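You operate a simulated robot arm through the tools that you are given. There is no shell and no other tool. Be economical: measure what you need, move in short steps, check, and stop when the job is done.

You are at the controls of a simulated robot arm. One attempt, no reset.

Task
Press the ring of the tube in the slide to depth 2, then to depth 6.
Fine: lock the slide under the green press first; at the end leave it free and pulled out, the tube in it, the depth at 6.

Only the result counts: the job must be done as asked and must still hold three seconds after the hand-in. Knocking over, shifting, dropping, spilling or breaking anything else fails it.

Robot
A 6-joint arm with a two-finger parallel gripper, fixed in place. Base frame: the origin is at the foot of the arm, x ahead of it, y to its left, z up; the work surface is at about z = 0.9. Lengths are in m, angles in rad, forces in N, time in s.
With the tool pointing down near the work surface it reaches from about 0.24 to 0.66 m from the base axis. Its first joint turns from -1.152 to 1.152 rad. Payload 2.9 kg.
Tool frame: the origin (TCP) lies between the finger pads and is the grasp point; the fingertips stand 0.03 m ahead of it; z points along the fingers, y is the line along which they close. The gripper opens to 0.11 m. The fingers are 0.02 m wide and 0.01 m thick; the gripper's body (0.048 by 0.112 m) begins 0.055 m behind the TCP.
Orientation is that of the tool frame in the base frame, as a unit quaternion [w, x, y, z]. With the fingers straight down and closing along the base's y, the tool's x points along the base's -x, its y along +y and its z along -z.

Tools
- The arm moves only by the tool apply_moves. Its argument "increments" is a list of rows, each a list of 3 entries, a list of its own where there are three numbers: the finger opening in m, from 0 to 0.11, then the shift along the base's x, y, z in m, then the turn, a rotation vector about the base's x, y, z in rad. In form: [[grip, [tx, ty, tz], [ax, ay, az]], ...]. A call has 1 to 12 rows; each row is the pose to reach, as a shift and turn from the pose commanded when the call began. Each row takes 0.2 s and may step no farther than 0.05 m and 0.15 rad from the row before; otherwise, or with a gripper value out of range, the whole call is refused. Where a pose cannot be reached the arm comes as near as it can. A force on the tool above 50 N (or 10 N above the force at the start of the call, whichever is more), or a blocked arm, ends the call early, and 0.2 s more pass. The fingers move at their own pace (about 0.108 m/s each) and stop on an object; they squeeze with about 34 N. The grip force told is the motor's: it shows also when the fingers shut on nothing. Time passes only in rows, and 0.2 s behind the last, so rows that repeat a pose let the fingers close. It gives the time, the measured TCP pose, the force on the tool (base axes), the opening and the grip force at its end, in the units of the frame above (readings bear some noise), with the torque about the TCP (base axes, N m) and any sound that the robot's microphone picked up.
- Cameras (640 x 400 px; columns grow to the right, rows downward): "scene" is fixed at [0.0645, 0.4189, 1.4106]; the picture's right is [-0.87, -0.49, 0.00], its down [-0.15, 0.27, -0.95] and it looks along [0.46, -0.83, -0.31] (base axes); focal length 311 px, centre (320, 200). "wrist" rides on the gripper at [0.072, 0.017, -0.103] in the tool frame; the picture's right is [-0.23, 0.97, 0.00], its down [-0.76, -0.18, -0.62] and it looks along [-0.61, -0.14, 0.78] (tool axes); focal length 222 px, centre (320, 200). There is no depth. A picture from a camera that has moved, and an enlarged one, comes with that camera's place and axes in the base frame and with its lens.
- capture(camera): a new picture of that camera. The clock stands still meanwhile.
- zoom(camera, box): a new picture of the part [left, top, right, bottom] of that camera's present view, enlarged. The clock stands still meanwhile.
- finish_job(): hands the job in; it is judged then, once.

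Work in short steps. Places have to be worked out from the pictures, the camera data and where the tool is seen: move nearer, look again, correct. Check each grasp and each placing, and mend what went wrong. You have 120 turns and 84 pictures in all, those below and enlarged ones among them. Open the gripper and draw the arm clear of the work before you hand the job in, unless the task says otherwise; then end with one line.

The tools are called by a JSON object that holds its "fn" and its "kwargs". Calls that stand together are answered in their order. apply_moves: Moves the arm, as the interface text tells. Its arguments: {"type":"object","properties":{"increments":{"type":"array"}},"required":["increments"]} The other tools are called the same way: capture (camera) takes a picture; zoom (camera, box) takes an enlarged picture of a part of a camera's view; finish_job () hands the job in.

At the start:

```text
t: 0.0
eef_pos: [0.3654, -0.1327, 1.2477]
orientation: [0.0, 0.001, 1.0, 0.0]
force: [0.2, 0.1, 0.0]
torque: [-0.02, 0.0, -0.01]
finger_gap: 0.1099
grasp_force: 0.1
```

scene: 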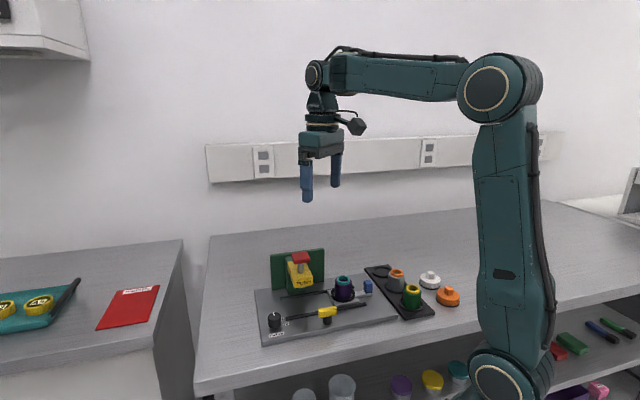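
wrist: 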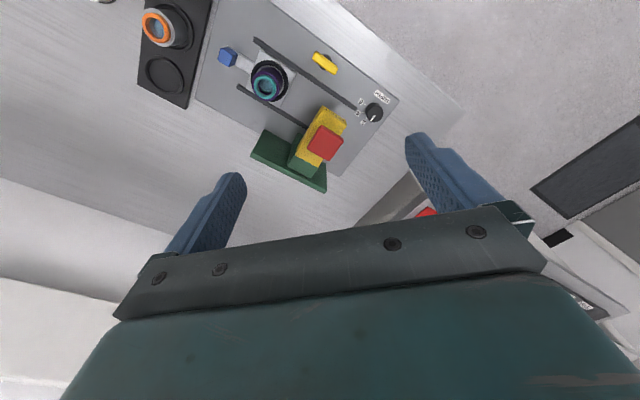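

I start by looking closely at the press fixture in both cameras.

{"fn": "zoom", "kwargs": {"camera": "scene", "box": [240, 230, 480, 380]}}

{"fn": "zoom", "kwargs": {"camera": "wrist", "box": [120, 0, 440, 200]}}

```text
2.67 times, centred on (360, 305) of scene
camera zoom: at [0.0645, 0.4189, 1.4106], right [-0.87, -0.49, 0.0], down [-0.15, 0.27, -0.95], along [0.46, -0.83, -0.31], focal length 830 px, centre (213, -80)
```

zoom: 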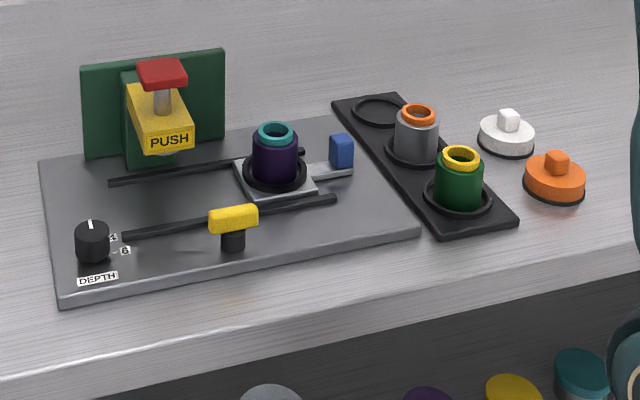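

```text
2.00 times, centred on (280, 100) of wrist
camera zoom: at [0.293, -0.1147, 1.3532], right [0.23, 0.97, 0.0], down [0.76, -0.18, 0.62], along [0.61, -0.14, -0.78], focal length 444 px, centre (400, 400)
```

zoom: 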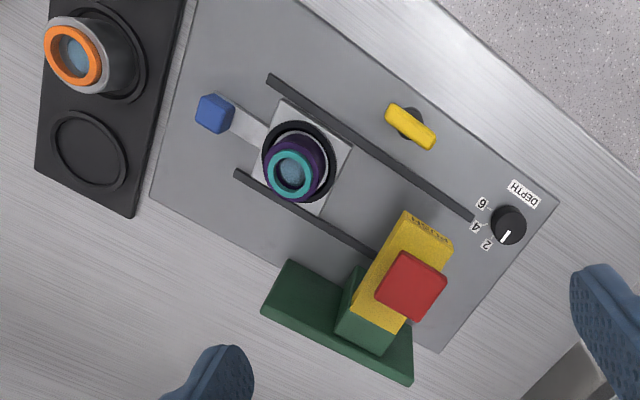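

The slide runs at about 45° from the blue handle (~0.30,-0.265) through the tube (~0.353,-0.214) to the press (~0.43,-0.138). The lever is near (0.344,-0.118) and the knob near (0.443,-0.046). I move lower and back for a closer look.

{"fn": "apply_moves", "kwargs": {"increments": [[0.11, [-0.02, 0.01, -0.04], [0, 0, 0]], [0.11, [-0.04, 0.02, -0.08], [0, 0, 0]], [0.11, [-0.06, 0.02, -0.12], [0, 0, 0]], [0.11, [-0.07, 0.02, -0.15], [0, 0, 0]], [0.11, [-0.07, 0.02, -0.15], [0, 0, 0]]]}}

{"fn": "capture", "kwargs": {"camera": "wrist"}}

```text
t: 1.2
eef_pos: [0.2962, -0.1112, 1.0965]
orientation: [0.0, 0.0, 1.0, 0.001]
force: [-0.6, -0.7, -0.2]
torque: [0.02, 0.02, 0.01]
finger_gap: 0.11
grasp_force: 0.1
```

```text
79 pictures are left
camera wrist: at [0.2234, -0.0946, 1.2019], right [0.23, 0.97, 0.0], down [0.76, -0.18, 0.62], along [0.61, -0.14, -0.78], focal length 222 px, centre (320, 200)
```

wrist: 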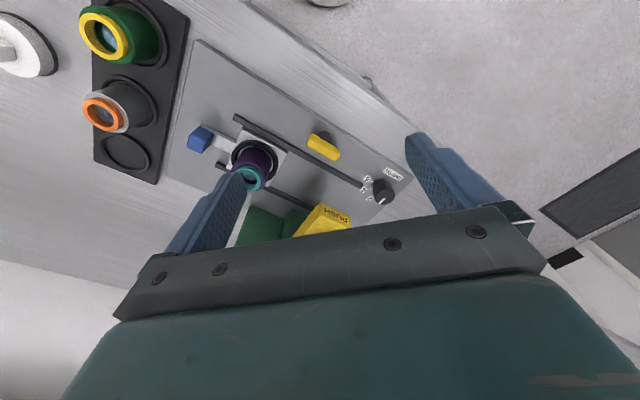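

{"fn": "zoom", "kwargs": {"camera": "wrist", "box": [280, 110, 424, 200]}}

{"fn": "zoom", "kwargs": {"camera": "scene", "box": [256, 270, 352, 345]}}

```text
4.44 times, centred on (352, 155) of wrist
camera zoom: at [0.2234, -0.0946, 1.2019], right [0.23, 0.97, 0.0], down [0.76, -0.18, 0.62], along [0.61, -0.14, -0.78], focal length 987 px, centre (178, 400)
```

zoom: 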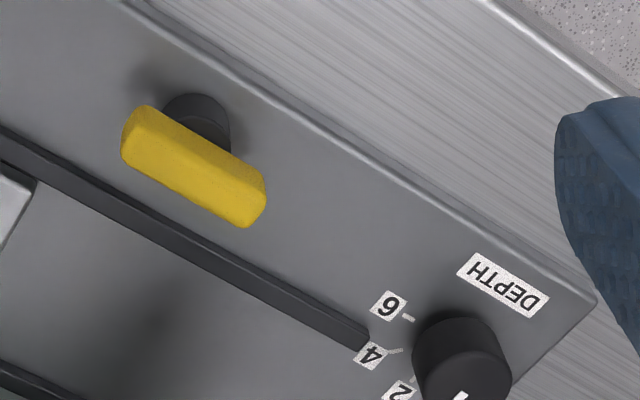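

```text
5.33 times, centred on (304, 308) of scene
camera zoom: at [0.0645, 0.4189, 1.4106], right [-0.87, -0.49, 0.0], down [-0.15, 0.27, -0.95], along [0.46, -0.83, -0.31], focal length 1661 px, centre (405, -373)
```

zoom: 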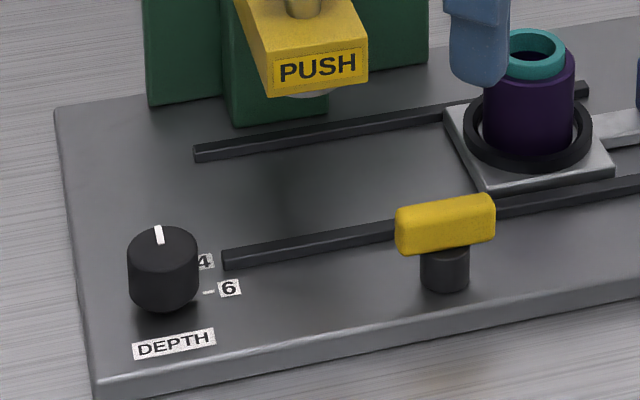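

The lever bar is now parallel to the rails; I need the knob in view, so I move forward and to the left.

{"fn": "apply_moves", "kwargs": {"increments": [[0.11, [0.03, 0.03, 0.0], [0, 0, 0]], [0.11, [0.05, 0.06, 0.0], [0, 0, 0]], [0.11, [0.06, 0.07, 0.0], [0, 0, 0]], [0.11, [0.06, 0.07, 0.0], [0, 0, 0]]]}}

{"fn": "zoom", "kwargs": {"camera": "wrist", "box": [200, 60, 424, 200]}}

```text
t: 2.2
eef_pos: [0.3577, -0.0415, 1.0988]
orientation: [0.0, 0.0, 1.0, 0.001]
force: [0.3, -0.5, 0.3]
torque: [0.01, 0.01, -0.01]
finger_gap: 0.11
grasp_force: 0.1
```

```text
2.86 times, centred on (312, 130) of wrist
camera zoom: at [0.2847, -0.0249, 1.203], right [0.23, 0.97, 0.0], down [0.76, -0.18, 0.62], along [0.61, -0.14, -0.78], focal length 635 px, centre (343, 400)
```

zoom: 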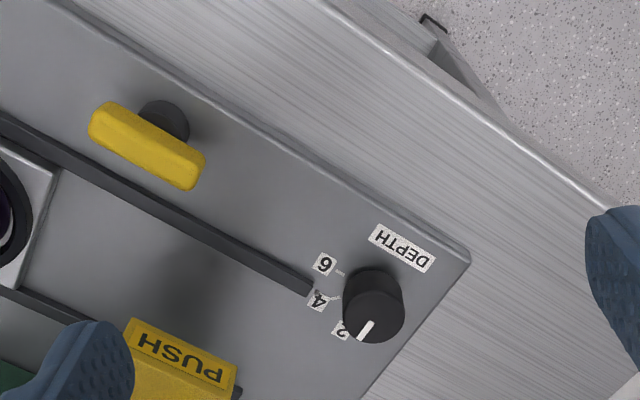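

Knob geometry: labels 6/4/2 lie at about -135°/-90°/-45° from the knob axis and the pointer at about -41°, so it seems to be at 2 already. Next I go above the blue handle, yawing +45° so the fingers close across the slide.

{"fn": "apply_moves", "kwargs": {"increments": [[0.11, [-0.01, -0.04, 0.01], [0, 0, 0.13]], [0.11, [-0.02, -0.08, 0.01], [0, 0, 0.26]], [0.11, [-0.03, -0.12, 0.01], [0, 0, 0.39]], [0.11, [-0.04, -0.16, 0.01], [0, 0, 0.52]], [0.08, [-0.05, -0.2, 0.0], [0, 0, 0.65]], [0.06, [-0.057, -0.223, -0.02], [0, 0, 0.785]], [0.06, [-0.057, -0.223, -0.04], [0, 0, 0.785]], [0.06, [-0.057, -0.223, -0.05], [0, 0, 0.785]]]}}

{"fn": "capture", "kwargs": {"camera": "wrist"}}

{"fn": "zoom", "kwargs": {"camera": "scene", "box": [240, 210, 432, 330]}}

```text
t: 4.0
eef_pos: [0.2971, -0.2635, 1.048]
orientation: [0.0, -0.383, 0.924, 0.0]
force: [-1.0, -0.6, 0.0]
torque: [-0.02, 0.02, 0.0]
finger_gap: 0.06
grasp_force: 0.1
```

```text
75 pictures are left
camera wrist: at [0.2338, -0.3029, 1.152], right [-0.53, 0.85, 0.0], down [0.66, 0.41, 0.62], along [0.53, 0.33, -0.78], focal length 222 px, centre (320, 200)
```

wrist: 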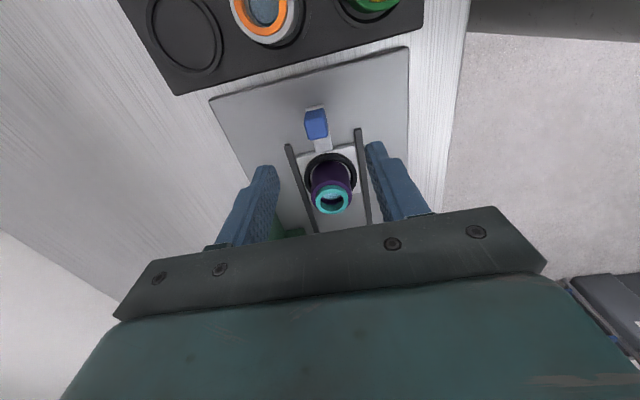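

```text
3.33 times, centred on (336, 270) of scene
camera zoom: at [0.0646, 0.4189, 1.4106], right [-0.87, -0.49, 0.0], down [-0.15, 0.27, -0.95], along [0.46, -0.83, -0.31], focal length 1038 px, centre (267, -33)
```

zoom: 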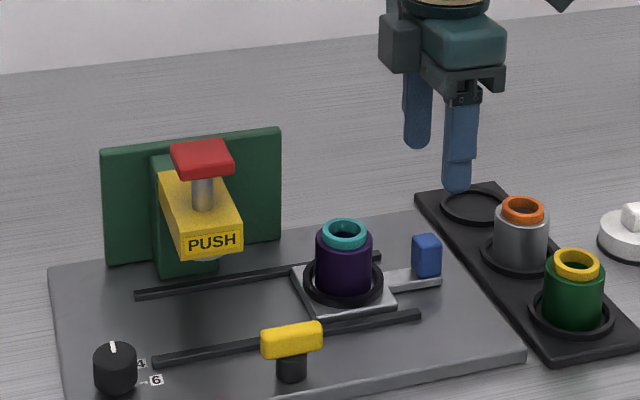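

The handle block is at about (0.301,-0.2655), z 0.923–0.951, and the tool is aligned over it. I lower around it and close.

{"fn": "apply_moves", "kwargs": {"increments": [[0.06, [0.0025, 0.0, -0.04], [0, 0, 0]], [0.06, [0.0025, 0.0, -0.07], [0, 0, 0]], [0.06, [0.0025, 0.0, -0.09], [0, 0, 0]], [0.06, [0.0025, 0.0, -0.09], [0, 0, 0]]]}}

{"fn": "zoom", "kwargs": {"camera": "scene", "box": [240, 210, 432, 330]}}

{"fn": "zoom", "kwargs": {"camera": "wrist", "box": [200, 60, 456, 220]}}

```text
t: 5.0
eef_pos: [0.2986, -0.2653, 0.9584]
orientation: [0.0, -0.382, 0.924, 0.001]
force: [-0.3, -0.2, 0.1]
torque: [-0.02, -0.03, -0.03]
finger_gap: 0.0601
grasp_force: 0.1
```

```text
3.33 times, centred on (336, 270) of scene
camera zoom: at [0.0646, 0.4189, 1.4106], right [-0.87, -0.49, 0.0], down [-0.15, 0.27, -0.95], along [0.46, -0.83, -0.31], focal length 1038 px, centre (267, -33)
```

zoom: 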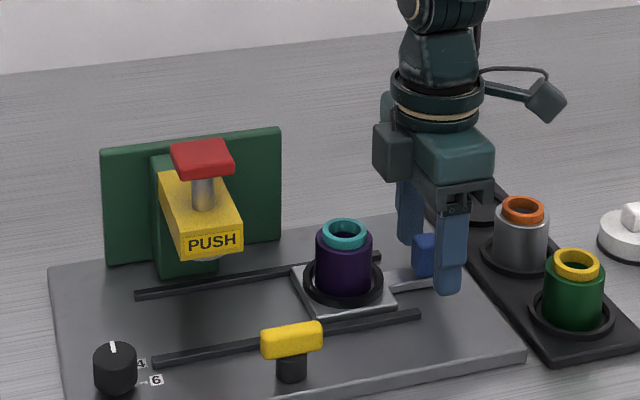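

```text
2.50 times, centred on (328, 140) of wrist
camera zoom: at [0.2363, -0.3045, 1.0622], right [-0.53, 0.85, 0.0], down [0.66, 0.41, 0.62], along [0.53, 0.33, -0.78], focal length 555 px, centre (300, 350)
```

zoom: 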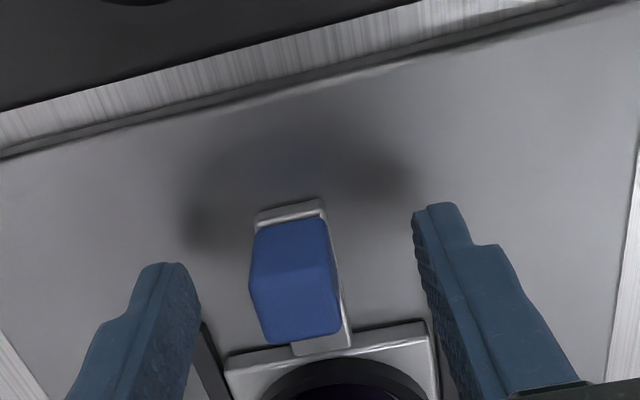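

Fingers straddle the block evenly; I close on it.

{"fn": "apply_moves", "kwargs": {"increments": [[0.03, [0, 0, 0], [0, 0, 0]], [0.0, [0, 0, 0], [0, 0, 0]], [0.0, [0, 0, 0], [0, 0, 0]]]}}

{"fn": "zoom", "kwargs": {"camera": "wrist", "box": [200, 60, 456, 220]}}

```text
t: 5.8
eef_pos: [0.2997, -0.2641, 0.9588]
orientation: [0.001, -0.382, 0.924, -0.002]
force: [6.7, -6.9, -6.2]
torque: [-0.03, 0.02, 0.05]
finger_gap: 0.0198
grasp_force: 45.1
```

```text
2.50 times, centred on (328, 140) of wrist
camera zoom: at [0.2369, -0.3051, 1.0624], right [-0.53, 0.85, 0.0], down [0.66, 0.41, 0.62], along [0.53, 0.33, -0.78], focal length 555 px, centre (300, 350)
```

zoom: 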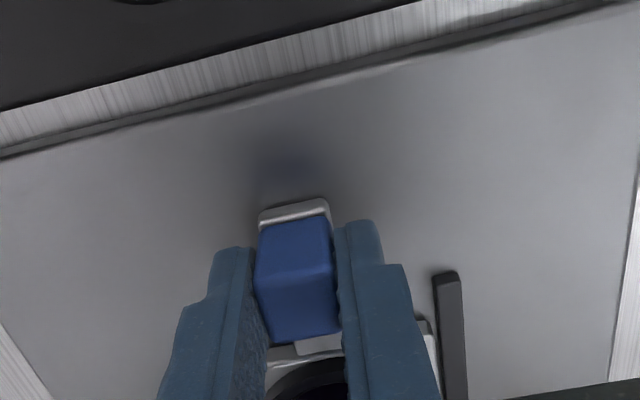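

The block is held (gap 0.0198). I slide in along (0.707,0.707) slowly, with a 1 mm sideways correction.

{"fn": "apply_moves", "kwargs": {"increments": [[0.0, [0.008, 0.006, 0.0], [0, 0, 0]], [0.0, [0.015, 0.013, 0.0], [0, 0, 0]], [0.0, [0.022, 0.02, 0.0], [0, 0, 0]], [0.0, [0.029, 0.027, 0.0], [0, 0, 0]], [0.0, [0.036, 0.034, 0.0], [0, 0, 0]], [0.0, [0.036, 0.034, 0.0], [0, 0, 0]]]}}

{"fn": "zoom", "kwargs": {"camera": "scene", "box": [240, 210, 432, 330]}}

```text
t: 7.2
eef_pos: [0.3365, -0.2299, 0.959]
orientation: [0.0, -0.383, 0.924, 0.002]
force: [-10.5, 11.0, 18.8]
torque: [-0.15, 0.36, 0.05]
finger_gap: 0.0201
grasp_force: 44.7
```

```text
3.33 times, centred on (336, 270) of scene
camera zoom: at [0.0641, 0.4194, 1.4105], right [-0.87, -0.49, 0.0], down [-0.15, 0.27, -0.95], along [0.46, -0.83, -0.31], focal length 1038 px, centre (267, -33)
```

zoom: 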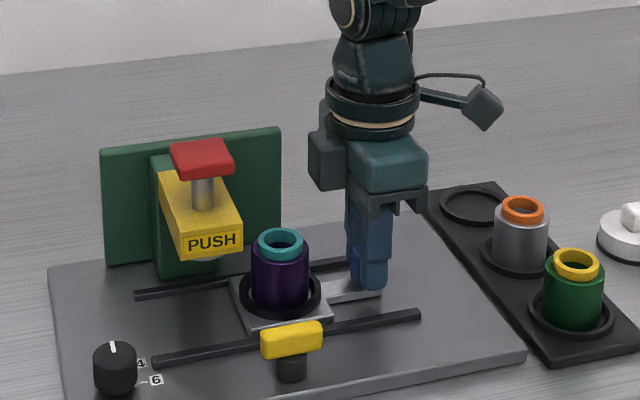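

It slides smoothly. I continue, slightly easing the side and vertical load.

{"fn": "apply_moves", "kwargs": {"increments": [[0.0, [0.007, 0.008, 0.0005], [0, 0, 0]], [0.0, [0.014, 0.015, 0.0005], [0, 0, 0]], [0.0, [0.021, 0.022, 0.0005], [0, 0, 0]], [0.0, [0.028, 0.029, 0.0005], [0, 0, 0]], [0.0, [0.034, 0.035, 0.0005], [0, 0, 0]], [0.0, [0.034, 0.035, 0.0005], [0, 0, 0]]]}}

{"fn": "zoom", "kwargs": {"camera": "scene", "box": [240, 210, 432, 330]}}

```text
t: 8.6
eef_pos: [0.3701, -0.1944, 0.9587]
orientation: [-0.001, -0.382, 0.924, 0.002]
force: [0.9, 0.0, -37.5]
torque: [-0.07, -0.5, 0.04]
finger_gap: 0.02
grasp_force: 45.1
```

```text
3.33 times, centred on (336, 270) of scene
camera zoom: at [0.065, 0.4187, 1.4106], right [-0.87, -0.49, 0.0], down [-0.15, 0.27, -0.95], along [0.46, -0.83, -0.31], focal length 1038 px, centre (267, -33)
```

zoom: 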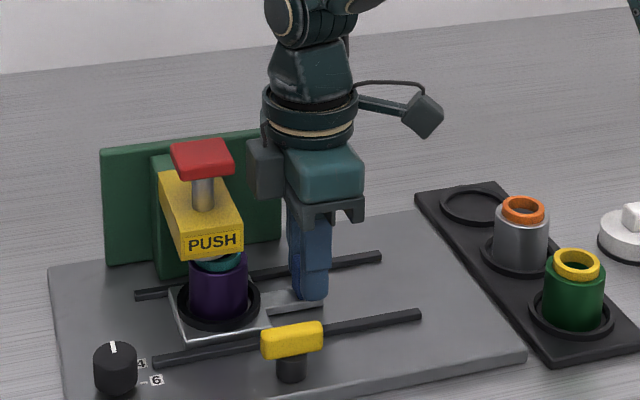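

Nearly under the press head. I relieve the vertical load and go on in small steps to the end stop.

{"fn": "apply_moves", "kwargs": {"increments": [[0.0, [0.0, 0.0, -0.0003], [0, 0, 0]], [0.0, [0.003, 0.003, -0.0003], [0, 0, 0]], [0.0, [0.006, 0.006, -0.0003], [0, 0, 0]], [0.0, [0.008, 0.008, -0.0003], [0, 0, 0]], [0.0, [0.01, 0.01, -0.0003], [0, 0, 0]], [0.0, [0.012, 0.012, -0.0003], [0, 0, 0]], [0.0, [0.014, 0.014, -0.0003], [0, 0, 0]]]}}

{"fn": "zoom", "kwargs": {"camera": "scene", "box": [256, 240, 352, 315]}}

```text
t: 10.2
eef_pos: [0.3813, -0.185, 0.9599]
orientation: [-0.003, -0.377, 0.926, -0.001]
force: [-39.1, -25.0, 7.3]
torque: [0.72, -0.51, 0.78]
finger_gap: 0.0198
grasp_force: 44.8
```

```text
5.33 times, centred on (304, 278) of scene
camera zoom: at [0.0634, 0.4183, 1.4108], right [-0.87, -0.49, 0.0], down [-0.15, 0.27, -0.95], along [0.46, -0.83, -0.31], focal length 1661 px, centre (405, -213)
```

zoom: 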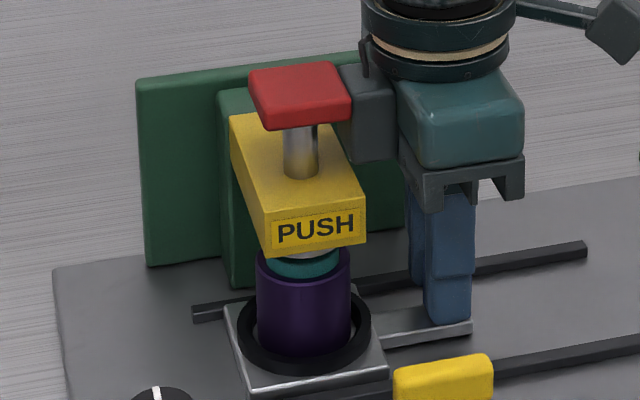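

The slide hit its stop after ~0.114 m of travel, with the tube under the press. I relax the push, open and rise.

{"fn": "apply_moves", "kwargs": {"increments": [[0.0, [-0.002, -0.002, 0], [0, 0, 0]], [0.03, [-0.002, -0.002, 0], [0, 0, 0]], [0.05, [-0.002, -0.002, 0.0], [0, 0, 0]], [0.05, [-0.004, -0.004, 0.03], [0, 0, 0]], [0.05, [-0.02, -0.01, 0.07], [0, 0, 0]], [0.05, [-0.03, 0.0, 0.11], [0, 0, 0]], [0.05, [-0.04, 0.02, 0.13], [0, 0, 0]], [0.05, [-0.04, 0.02, 0.13], [0, 0, 0]]]}}

{"fn": "capture", "kwargs": {"camera": "wrist"}}

{"fn": "zoom", "kwargs": {"camera": "scene", "box": [240, 240, 400, 340]}}

```text
t: 12.0
eef_pos: [0.3469, -0.1632, 1.0889]
orientation: [0.001, -0.382, 0.924, 0.0]
force: [0.4, -0.9, -0.4]
torque: [-0.02, 0.03, -0.01]
finger_gap: 0.0499
grasp_force: 0.2
```

```text
67 pictures are left
camera wrist: at [0.283, -0.2024, 1.193], right [-0.53, 0.85, 0.0], down [0.66, 0.41, 0.62], along [0.53, 0.33, -0.78], focal length 222 px, centre (320, 200)
```

wrist: 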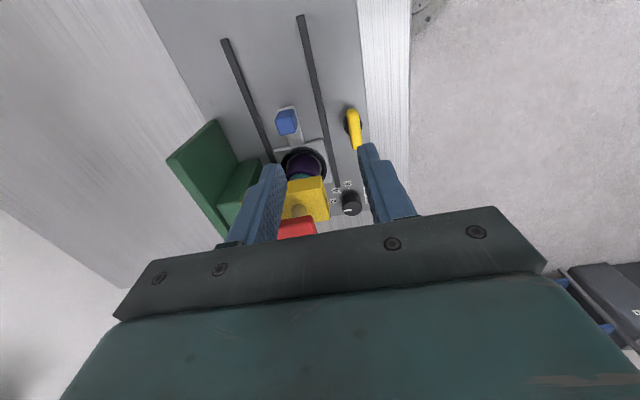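

```text
4.00 times, centred on (320, 290) of scene
camera zoom: at [0.0645, 0.4189, 1.4106], right [-0.87, -0.49, 0.0], down [-0.15, 0.27, -0.95], along [0.46, -0.83, -0.31], focal length 1246 px, centre (320, -160)
```

zoom: 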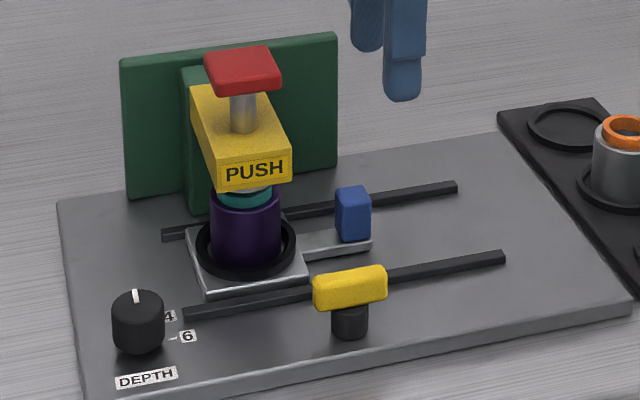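

Slide seated at the press. Now I refine the lever's position with close-ups.

{"fn": "zoom", "kwargs": {"camera": "wrist", "box": [270, 90, 414, 180]}}

{"fn": "zoom", "kwargs": {"camera": "scene", "box": [300, 290, 360, 330]}}

```text
4.44 times, centred on (342, 135) of wrist
camera zoom: at [0.283, -0.2024, 1.193], right [-0.53, 0.85, 0.0], down [0.66, 0.41, 0.62], along [0.53, 0.33, -0.78], focal length 987 px, centre (222, 489)
```

zoom: 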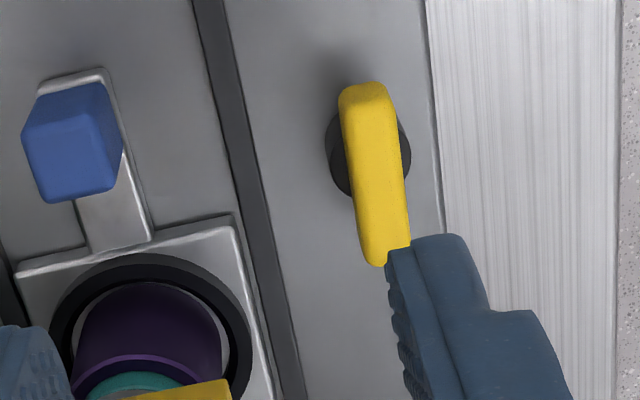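

```text
10.00 times, centred on (330, 310) of scene
camera zoom: at [0.0645, 0.4189, 1.4106], right [-0.87, -0.49, 0.0], down [-0.15, 0.27, -0.95], along [0.46, -0.83, -0.31], focal length 3114 px, centre (220, -900)
```

zoom: 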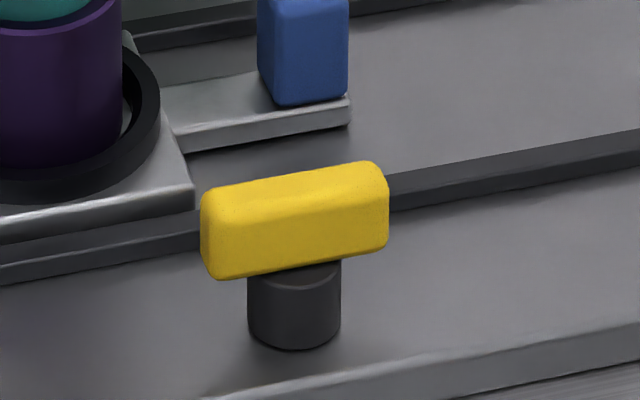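

Lever bar: centre ≈(0.343,-0.118,0.941), ~12 mm wide and parallel to the slide. I move over it with a 0.04 opening and descend.

{"fn": "apply_moves", "kwargs": {"increments": [[0.04, [-0.003, 0.025, -0.02], [0, 0, 0]], [0.04, [-0.003, 0.045, -0.04], [0, 0, 0]], [0.04, [-0.003, 0.045, -0.08], [0, 0, 0]], [0.04, [-0.003, 0.045, -0.095], [0, 0, 0]], [0.04, [-0.003, 0.045, -0.095], [0, 0, 0]]]}}

{"fn": "zoom", "kwargs": {"camera": "wrist", "box": [200, 60, 456, 220]}}

{"fn": "zoom", "kwargs": {"camera": "scene", "box": [240, 230, 400, 330]}}

```text
t: 13.2
eef_pos: [0.3425, -0.1172, 0.9925]
orientation: [0.0, -0.383, 0.924, 0.0]
force: [0.5, 0.9, 0.5]
torque: [0.03, -0.01, -0.03]
finger_gap: 0.0398
grasp_force: 0.1
```

```text
2.50 times, centred on (328, 140) of wrist
camera zoom: at [0.2791, -0.1567, 1.0963], right [-0.53, 0.85, 0.0], down [0.66, 0.41, 0.62], along [0.53, 0.33, -0.78], focal length 555 px, centre (300, 350)
```

zoom: 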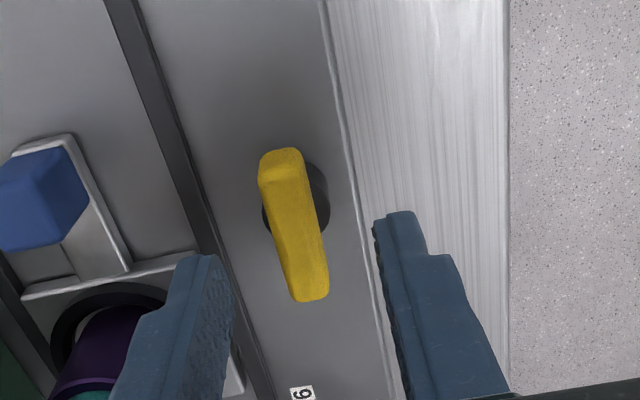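

```text
4.00 times, centred on (320, 280) of scene
camera zoom: at [0.0646, 0.4189, 1.4106], right [-0.87, -0.49, 0.0], down [-0.15, 0.27, -0.95], along [0.46, -0.83, -0.31], focal length 1246 px, centre (320, -120)
```

zoom: 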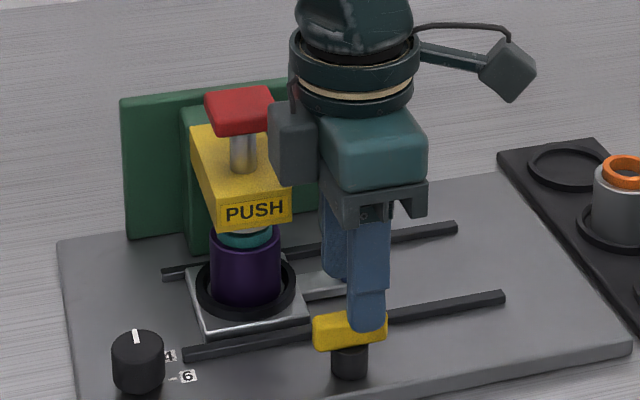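

Aligned with the bar. I descend to fingertip height ~0.934 and close.

{"fn": "apply_moves", "kwargs": {"increments": [[0.04, [0, -0.001, -0.015], [0, 0, 0]], [0.04, [0, -0.001, -0.028], [0, 0, 0]], [0.02, [0, -0.001, -0.028], [0, 0, 0]], [0.0, [0, -0.001, -0.028], [0, 0, 0]], [0.0, [0, -0.001, -0.028], [0, 0, 0]]]}}

{"fn": "zoom", "kwargs": {"camera": "scene", "box": [240, 230, 400, 330]}}

```text
t: 14.4
eef_pos: [0.3429, -0.1183, 0.9644]
orientation: [0.001, -0.382, 0.924, -0.002]
force: [9.1, -12.0, -7.8]
torque: [-0.09, -0.22, 0.12]
finger_gap: 0.0126
grasp_force: 44.9
```

```text
4.00 times, centred on (320, 280) of scene
camera zoom: at [0.0649, 0.4186, 1.4107], right [-0.87, -0.49, 0.0], down [-0.15, 0.27, -0.95], along [0.46, -0.83, -0.31], focal length 1246 px, centre (320, -120)
```

zoom: 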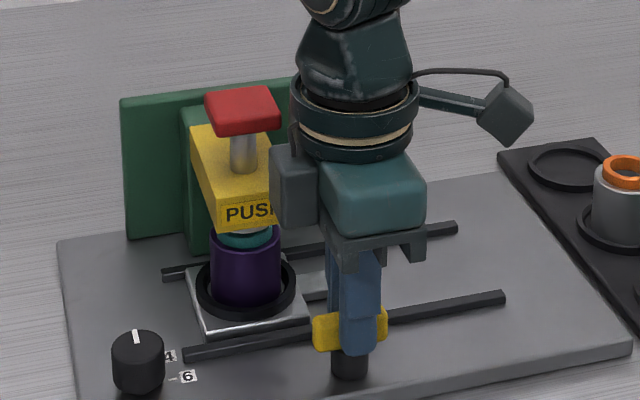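

Bar gripped (gap 0.0126). I try a small clockwise turn, watching the torque.

{"fn": "apply_moves", "kwargs": {"increments": [[0.0, [0.0006, -0.0007, 0], [0, 0, 0]], [0.0, [0.0006, -0.0007, 0], [0, 0, -0.08]], [0.0, [0.0006, -0.0007, 0], [0, 0, -0.16]], [0.0, [0.0006, -0.0007, 0], [0, 0, -0.16]]]}}

```text
t: 15.4
eef_pos: [0.3445, -0.1175, 0.9653]
orientation: [0.001, -0.308, 0.951, -0.001]
force: [17.6, -8.4, -27.0]
torque: [-0.07, -0.39, 1.24]
finger_gap: 0.0158
grasp_force: 45.2
```

The gap grew by exactly what a non-turning bar would give (and torque is 1.24 N·m), so clockwise is blocked. I turn back and try counter-clockwise.

{"fn": "apply_moves", "kwargs": {"increments": [[0.0, [0, 0, 0], [0, 0, 0.08]], [0.0, [0.0, 0, 0], [0, 0, 0.16]], [0.0, [0, 0, 0], [0, 0, 0.24]], [0.0, [0, 0, 0], [0, 0, 0.28]], [0.0, [0, 0, 0], [0, 0, 0.28]]]}}

{"fn": "zoom", "kwargs": {"camera": "scene", "box": [240, 230, 400, 330]}}

{"fn": "capture", "kwargs": {"camera": "wrist"}}

```text
t: 16.6
eef_pos: [0.342, -0.119, 0.9664]
orientation: [-0.001, -0.436, 0.9, -0.001]
force: [5.8, -20.5, -8.7]
torque: [0.0, -0.41, -0.08]
finger_gap: 0.0126
grasp_force: 44.9
```

```text
4.00 times, centred on (320, 280) of scene
camera zoom: at [0.0648, 0.4183, 1.4108], right [-0.87, -0.49, 0.0], down [-0.15, 0.27, -0.95], along [0.46, -0.83, -0.31], focal length 1246 px, centre (320, -120)
```

zoom: 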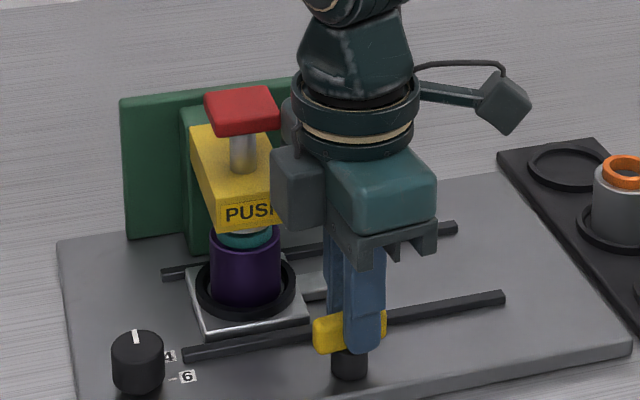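

```text
59 pictures are left
camera wrist: at [0.2842, -0.1657, 1.0703], right [-0.62, 0.78, 0.0], down [0.61, 0.49, 0.62], along [0.49, 0.39, -0.78], focal length 222 px, centre (320, 200)
```

wrist: 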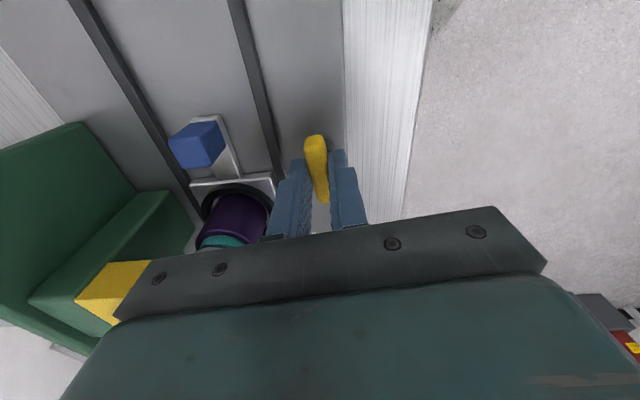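

Counter-clockwise turns freely (gap unchanged, torque ~0). The body's corner should pass the red button with a few mm to spare, so I turn in stages: first to about 27°, then look.

{"fn": "apply_moves", "kwargs": {"increments": [[0.0, [0, 0, -0.001], [0, 0, 0.08]], [0.0, [0, 0, -0.001], [0, 0, 0.16]], [0.0, [0, 0, -0.001], [0, 0, 0.25]], [0.0, [0, 0, -0.001], [0, 0, 0.35]], [0.0, [0, 0, -0.001], [0, 0, 0.35]]]}}

{"fn": "zoom", "kwargs": {"camera": "scene", "box": [240, 220, 400, 320]}}

{"fn": "capture", "kwargs": {"camera": "wrist"}}

```text
t: 17.8
eef_pos: [0.3442, -0.1192, 0.9643]
orientation: [0.001, -0.586, 0.81, -0.001]
force: [-4.2, -17.9, 36.4]
torque: [-0.36, 0.32, 0.02]
finger_gap: 0.0127
grasp_force: 45.2
```

```text
4.00 times, centred on (320, 270) of scene
camera zoom: at [0.064, 0.4186, 1.4107], right [-0.87, -0.49, 0.0], down [-0.15, 0.27, -0.95], along [0.46, -0.83, -0.31], focal length 1246 px, centre (320, -80)
```

zoom: 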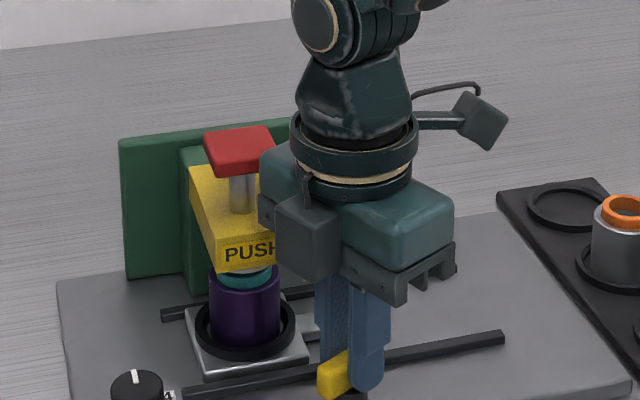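

```text
57 pictures are left
camera wrist: at [0.3042, -0.183, 1.0699], right [-0.85, 0.52, 0.0], down [0.4, 0.67, 0.62], along [0.33, 0.53, -0.78], focal length 222 px, centre (320, 200)
```

wrist: 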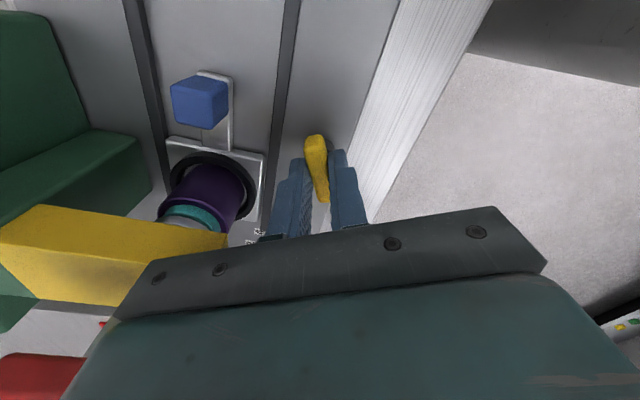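

On track, no contact. To add clearance past the red button I regrip 8 mm toward the bar's left end (direction 72°).

{"fn": "apply_moves", "kwargs": {"increments": [[0.02, [0, 0, 0.0007], [0, 0, 0]], [0.025, [0.001, 0.004, 0.0007], [0, 0, 0]], [0.025, [0.0022, 0.0084, 0.0007], [0, 0, 0]], [0.0, [0.0022, 0.0084, 0.0007], [0, 0, 0]], [0.0, [0.0022, 0.0084, 0.0007], [0, 0, 0]]]}}

```text
t: 19.0
eef_pos: [0.3462, -0.1098, 0.967]
orientation: [0.002, -0.587, 0.809, -0.002]
force: [21.1, -6.7, -13.6]
torque: [-0.02, -0.12, 0.19]
finger_gap: 0.013
grasp_force: 44.9
```

Gripped, with about 1 mm side offset that I fold in. I turn on along the arc, first half.

{"fn": "apply_moves", "kwargs": {"increments": [[0.0, [0.001, -0.0003, -0.0001], [0, 0, 0]], [0.0, [0.0, 0.0001, -0.0001], [0, 0, 0.14]], [0.0, [-0.0011, 0.0004, -0.0001], [0, 0, 0.28]], [0.0, [-0.0022, 0.0005, -0.0001], [0, 0, 0.42]], [0.0, [-0.0033, 0.0005, -0.0001], [0, 0, 0.56]], [0.0, [-0.0033, 0.0005, -0.0001], [0, 0, 0.56]]]}}

{"fn": "zoom", "kwargs": {"camera": "scene", "box": [240, 220, 400, 320]}}

```text
t: 20.4
eef_pos: [0.3419, -0.1088, 0.9671]
orientation: [0.001, 0.788, -0.616, 0.001]
force: [11.9, -3.3, 13.0]
torque: [0.44, 0.0, 0.12]
finger_gap: 0.0128
grasp_force: 45.0
```

```text
4.00 times, centred on (320, 270) of scene
camera zoom: at [0.0647, 0.4189, 1.4106], right [-0.87, -0.49, 0.0], down [-0.15, 0.27, -0.95], along [0.46, -0.83, -0.31], focal length 1246 px, centre (320, -80)
```

zoom: 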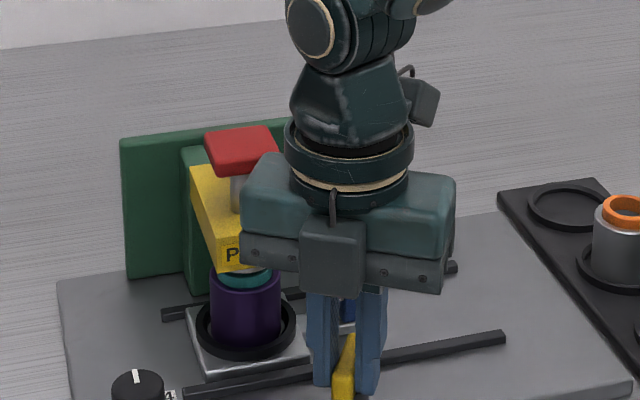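

No contact. I complete the turn to 90° (bar at 135°).

{"fn": "apply_moves", "kwargs": {"increments": [[0.0, [-0.0012, -0.0003, 0], [0, 0, 0.14]], [0.0, [-0.0022, -0.0007, 0], [0, 0, 0.28]], [0.0, [-0.0032, -0.0011, 0], [0, 0, 0.42]], [0.0, [-0.0041, -0.0016, 0], [0, 0, 0.54]], [0.0, [-0.0041, -0.0016, 0], [0, 0, 0.54]]]}}

{"fn": "zoom", "kwargs": {"camera": "scene", "box": [240, 220, 400, 320]}}

{"fn": "capture", "kwargs": {"camera": "wrist"}}

```text
t: 21.6
eef_pos: [0.3375, -0.1103, 0.9668]
orientation: [-0.001, 0.924, -0.383, 0.001]
force: [7.3, -8.9, 22.5]
torque: [0.47, 0.58, 0.0]
finger_gap: 0.0129
grasp_force: 45.1
```

```text
4.00 times, centred on (320, 270) of scene
camera zoom: at [0.0645, 0.4188, 1.4106], right [-0.87, -0.49, 0.0], down [-0.15, 0.27, -0.95], along [0.46, -0.83, -0.31], focal length 1246 px, centre (320, -80)
```

zoom: 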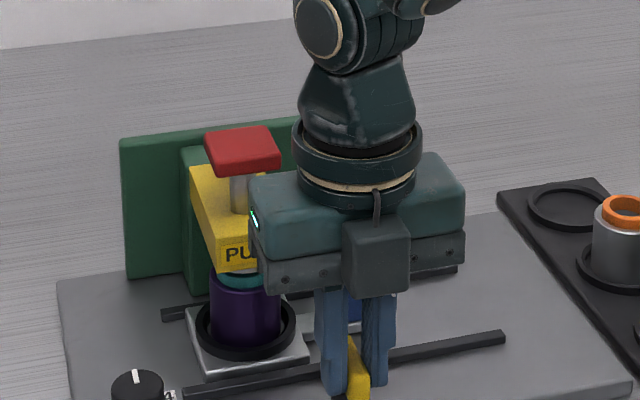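

```text
54 pictures are left
camera wrist: at [0.3768, -0.175, 1.0706], right [-0.85, -0.53, 0.0], down [-0.41, 0.67, 0.62], along [-0.33, 0.53, -0.78], focal length 222 px, centre (320, 200)
```

wrist: 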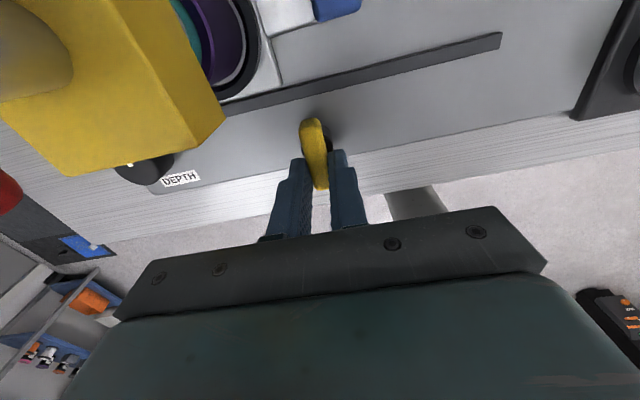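

Bar is at 90° with no end-stop torque felt. I test a bit further (+0.12) to see whether there is a stop.

{"fn": "apply_moves", "kwargs": {"increments": [[0.0, [-0.0007, -0.0006, 0.0002], [0, 0, 0.1]], [0.0, [-0.0009, -0.0008, 0.0002], [0, 0, 0.13]], [0.0, [-0.0009, -0.0008, 0.0002], [0, 0, 0.13]]]}}

```text
t: 22.4
eef_pos: [0.3372, -0.1124, 0.9658]
orientation: [-0.001, 0.947, -0.321, 0.001]
force: [11.5, 3.0, 7.5]
torque: [-0.38, -0.6, -1.16]
finger_gap: 0.015
grasp_force: 44.9
```

There is a stop right at 90°, so the lever is in its locked position. I ease back, open and rise.

{"fn": "apply_moves", "kwargs": {"increments": [[0.0, [0.0009, 0.0008, 0.0], [0, 0, -0.1]], [0.02, [0.0009, 0.0008, 0.0], [0, 0, -0.12]], [0.035, [0.0009, 0.0008, 0.0], [0, 0, -0.12]], [0.035, [0.0, 0.0, 0.04], [0, 0, -0.12]], [0.035, [0.0, 0.0, 0.08], [0, 0, -0.12]], [0.035, [0.0, 0.0, 0.125], [0, 0, -0.12]], [0.035, [0.0, 0.0, 0.125], [0, 0, -0.12]]]}}

{"fn": "zoom", "kwargs": {"camera": "scene", "box": [240, 240, 400, 340]}}

{"fn": "capture", "kwargs": {"camera": "wrist"}}

```text
t: 24.0
eef_pos: [0.3362, -0.1125, 1.0926]
orientation: [0.0, 0.925, -0.379, 0.0]
force: [-1.7, -0.9, -0.6]
torque: [0.0, 0.01, -0.02]
finger_gap: 0.0352
grasp_force: 0.0
```

```text
4.00 times, centred on (320, 290) of scene
camera zoom: at [0.0645, 0.4189, 1.4106], right [-0.87, -0.49, 0.0], down [-0.15, 0.27, -0.95], along [0.46, -0.83, -0.31], focal length 1246 px, centre (320, -160)
```

zoom: 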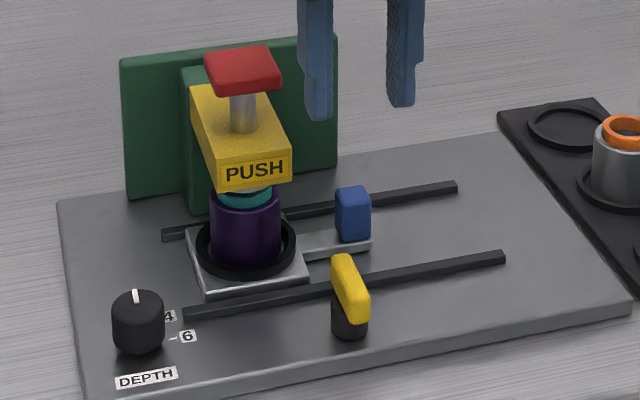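

```text
52 pictures are left
camera wrist: at [0.3757, -0.1752, 1.1974], right [-0.84, -0.54, 0.0], down [-0.42, 0.66, 0.62], along [-0.33, 0.53, -0.78], focal length 222 px, centre (320, 200)
```

wrist: 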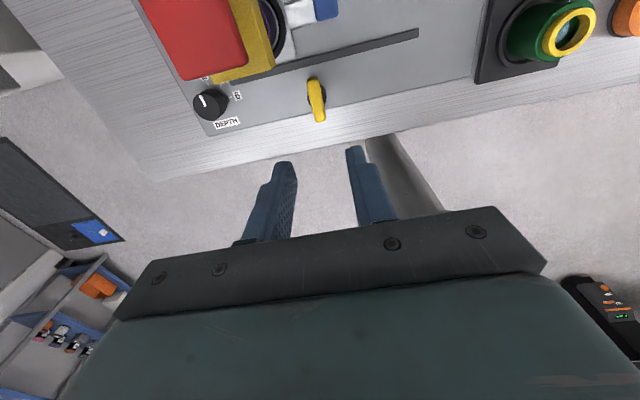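

Lever is across. From here the knob is visible from above, so I check its pointer.

{"fn": "zoom", "kwargs": {"camera": "wrist", "box": [176, 70, 272, 130]}}

```text
6.67 times, centred on (224, 100) of wrist
camera zoom: at [0.3757, -0.1752, 1.1974], right [-0.84, -0.54, 0.0], down [-0.42, 0.66, 0.62], along [-0.33, 0.53, -0.78], focal length 1481 px, centre (960, 867)
```

zoom: 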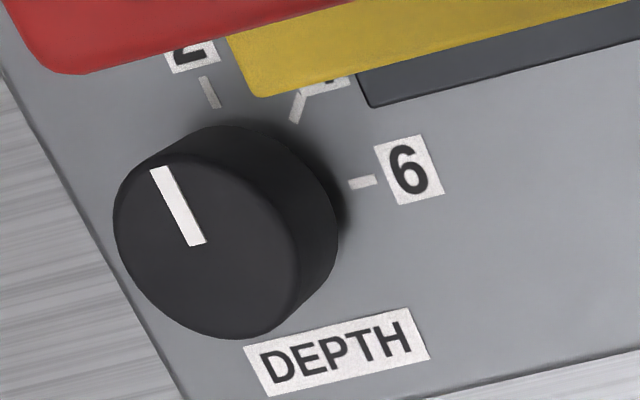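

The pointer is parallel to the "2" tick, so depth is 2 already. Next: fingers closed, rise, turn back to yaw 45° and move above the red button for a position check.

{"fn": "apply_moves", "kwargs": {"increments": [[0.0, [0.0, 0.0, 0.04], [0, 0, -0.14]], [0.0, [0.0, 0.0, 0.06], [0, 0, -0.28]], [0.0, [0.0, 0.0, 0.06], [0, 0, -0.42]], [0.0, [0.0, 0.0, 0.06], [0, 0, -0.56]], [0.0, [0.01, -0.005, 0.06], [0, 0, -0.7]], [0.0, [0.02, -0.01, 0.06], [0, 0, -0.84]], [0.0, [0.04, -0.015, 0.06], [0, 0, -0.98]], [0.0, [0.06, -0.018, 0.06], [0, 0, -1.12]], [0.0, [0.08, -0.02, 0.06], [0, 0, -1.26]], [0.0, [0.088, -0.022, 0.06], [0, 0, -1.4]], [0.0, [0.09, -0.024, 0.05], [0, 0, -1.54]], [0.0, [0.09, -0.024, 0.04], [0, 0, -1.57]]]}}

{"fn": "capture", "kwargs": {"camera": "wrist"}}

{"fn": "zoom", "kwargs": {"camera": "scene", "box": [240, 190, 400, 290]}}

```text
t: 26.6
eef_pos: [0.4274, -0.1346, 1.1286]
orientation: [0.0, -0.386, 0.923, 0.001]
force: [0.2, 0.0, -0.4]
torque: [-0.02, -0.02, 0.0]
finger_gap: 0.0
grasp_force: 34.2
```

```text
50 pictures are left
camera wrist: at [0.3638, -0.1756, 1.2341], right [-0.53, 0.85, 0.0], down [0.66, 0.42, 0.62], along [0.53, 0.33, -0.78], focal length 222 px, centre (320, 200)
```

wrist: 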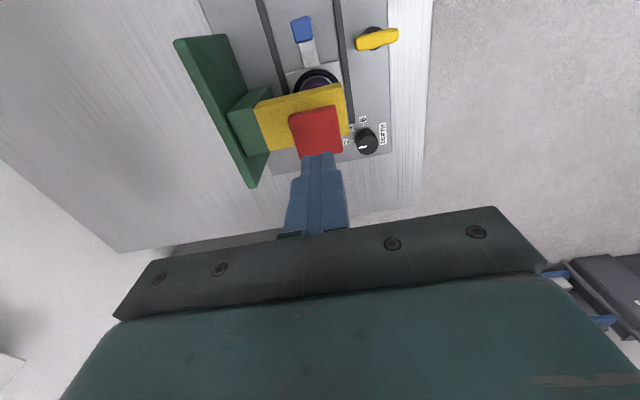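

```text
4.00 times, centred on (320, 240) of scene
camera zoom: at [0.0646, 0.4189, 1.4106], right [-0.87, -0.49, 0.0], down [-0.15, 0.27, -0.95], along [0.46, -0.83, -0.31], focal length 1246 px, centre (320, 40)
```

zoom: 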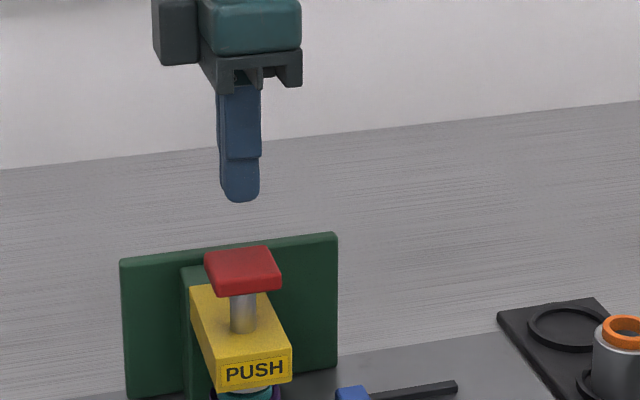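

Red button top ≈(0.4275,-0.1405,1.052). I centre over it and press down in small steps until the force rises.

{"fn": "apply_moves", "kwargs": {"increments": [[0.0, [0.0, -0.006, 0.0], [0, 0, 0]], [0.0, [0.0, -0.006, -0.03], [0, 0, 0]], [0.0, [0.0, -0.006, -0.04], [0, 0, 0]], [0.0, [0.0, -0.006, -0.044], [0, 0, 0]], [0.0, [0.0, -0.006, -0.047], [0, 0, 0]], [0.0, [0.0, -0.006, -0.05], [0, 0, 0]], [0.0, [0.0, -0.006, -0.053], [0, 0, 0]], [0.0, [0.0, -0.006, -0.056], [0, 0, 0]]]}}

{"fn": "zoom", "kwargs": {"camera": "scene", "box": [240, 210, 400, 310]}}

```text
t: 28.6
eef_pos: [0.4257, -0.1407, 1.0792]
orientation: [0.003, -0.387, 0.922, -0.002]
force: [-5.1, 1.8, 8.4]
torque: [0.01, 0.23, -0.05]
finger_gap: 0.0
grasp_force: 33.9
heard: click
stopped in row 8: the force on the tool passed its limit at 52 N (the readings are from after the stop); the commanded pose is now the measured one
```

```text
4.00 times, centred on (320, 260) of scene
camera zoom: at [0.0643, 0.419, 1.4106], right [-0.87, -0.49, 0.0], down [-0.15, 0.27, -0.95], along [0.46, -0.83, -0.31], focal length 1246 px, centre (320, -40)
```

zoom: 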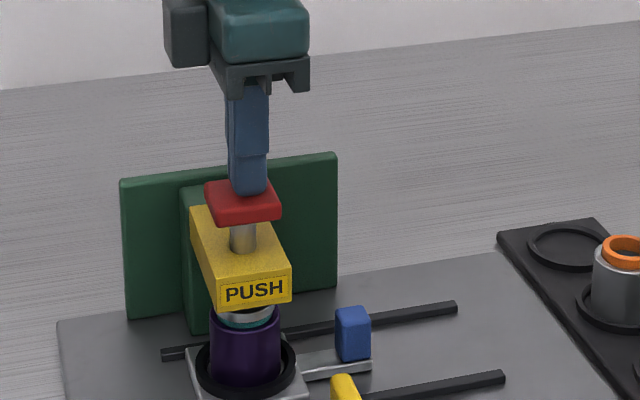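

A click was heard at the press stop. I rise a little and inspect the ring.

{"fn": "apply_moves", "kwargs": {"increments": [[0.0, [0.0, 0.0, 0.02], [0, 0, 0]], [0.0, [0.0, 0.0, 0.05], [0, 0, 0]], [0.0, [0.0, 0.0, 0.05], [0, 0, 0]]]}}

{"fn": "zoom", "kwargs": {"camera": "scene", "box": [280, 250, 328, 310]}}

```text
t: 29.4
eef_pos: [0.4255, -0.1433, 1.1307]
orientation: [0.003, -0.387, 0.922, -0.003]
force: [1.0, -0.8, 0.9]
torque: [0.0, 0.0, -0.01]
finger_gap: 0.0005
grasp_force: 33.8
```

```text
6.67 times, centred on (304, 280) of scene
camera zoom: at [0.0645, 0.4189, 1.4106], right [-0.87, -0.49, 0.0], down [-0.15, 0.27, -0.95], along [0.46, -0.83, -0.31], focal length 2076 px, centre (427, -333)
```

zoom: 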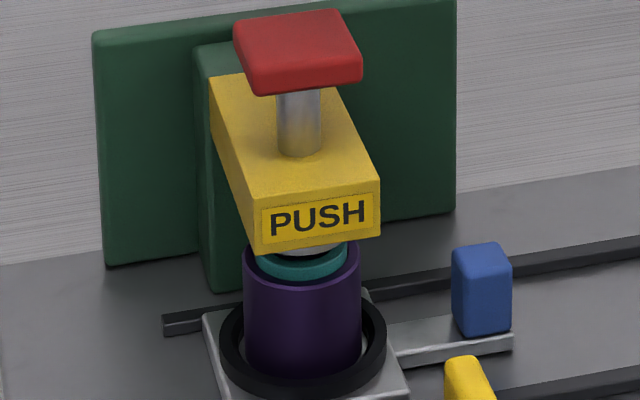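

The press stroke clicked. Next is the knob at ≈(0.442,-0.0465), top z≈0.944: I rotate to yaw -45° and go above it.

{"fn": "apply_moves", "kwargs": {"increments": [[0.05, [0.0, 0.02, 0.01], [0, 0, -0.14]], [0.05, [0.004, 0.04, 0.01], [0, 0, -0.28]], [0.05, [0.008, 0.06, 0.01], [0, 0, -0.42]], [0.05, [0.012, 0.08, 0.01], [0, 0, -0.56]], [0.05, [0.0165, 0.0955, 0.01], [0, 0, -0.7]], [0.05, [0.0165, 0.0955, 0.0], [0, 0, -0.84]], [0.05, [0.0165, 0.0955, -0.01], [0, 0, -0.98]], [0.05, [0.0165, 0.0955, -0.02], [0, 0, -1.12]], [0.05, [0.0165, 0.0955, -0.04], [0, 0, -1.26]], [0.05, [0.0165, 0.0955, -0.06], [0, 0, -1.4]], [0.05, [0.0165, 0.0955, -0.09], [0, 0, -1.54]], [0.05, [0.0165, 0.0955, -0.12], [0, 0, -1.57]]]}}

{"fn": "capture", "kwargs": {"camera": "wrist"}}

{"fn": "zoom", "kwargs": {"camera": "scene", "box": [220, 230, 380, 330]}}

```text
t: 32.0
eef_pos: [0.4437, -0.0442, 1.0094]
orientation: [0.0, 0.38, 0.925, -0.004]
force: [-0.3, -0.3, 0.3]
torque: [-0.02, -0.01, 0.01]
finger_gap: 0.05
grasp_force: 0.1
```

```text
46 pictures are left
camera wrist: at [0.404, 0.0183, 1.1126], right [0.85, 0.53, -0.01], down [0.42, -0.66, 0.63], along [0.33, -0.53, -0.78], focal length 222 px, centre (320, 200)
```

wrist: 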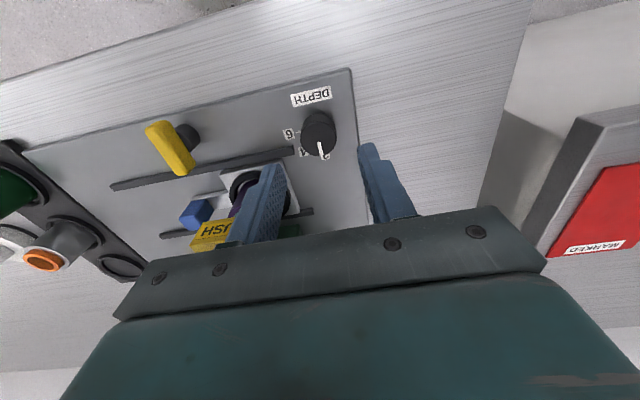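

```text
4.00 times, centred on (300, 280) of scene
camera zoom: at [0.0646, 0.4189, 1.4106], right [-0.87, -0.49, 0.0], down [-0.15, 0.27, -0.95], along [0.46, -0.83, -0.31], focal length 1246 px, centre (400, -120)
```

zoom: 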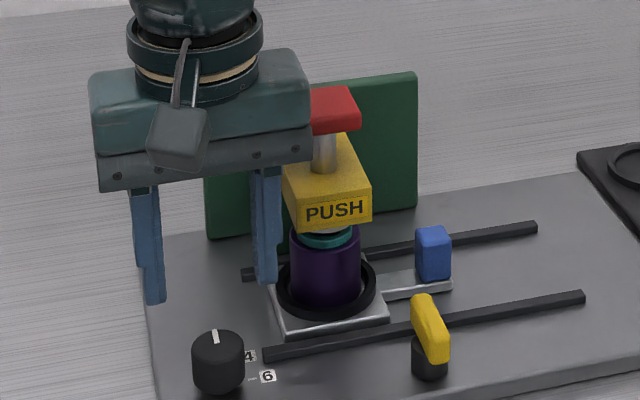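

Let me zoom to fix the knob centre from this view.

{"fn": "zoom", "kwargs": {"camera": "wrist", "box": [260, 80, 388, 160]}}

```text
5.00 times, centred on (324, 120) of wrist
camera zoom: at [0.404, 0.0183, 1.1126], right [0.85, 0.53, -0.01], down [0.42, -0.66, 0.63], along [0.33, -0.53, -0.78], focal length 1111 px, centre (300, 600)
```

zoom: 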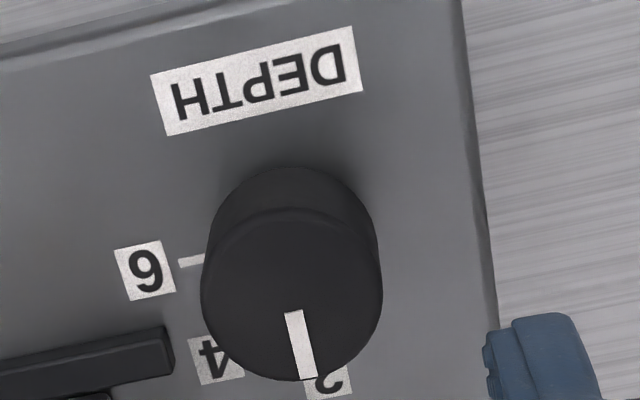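

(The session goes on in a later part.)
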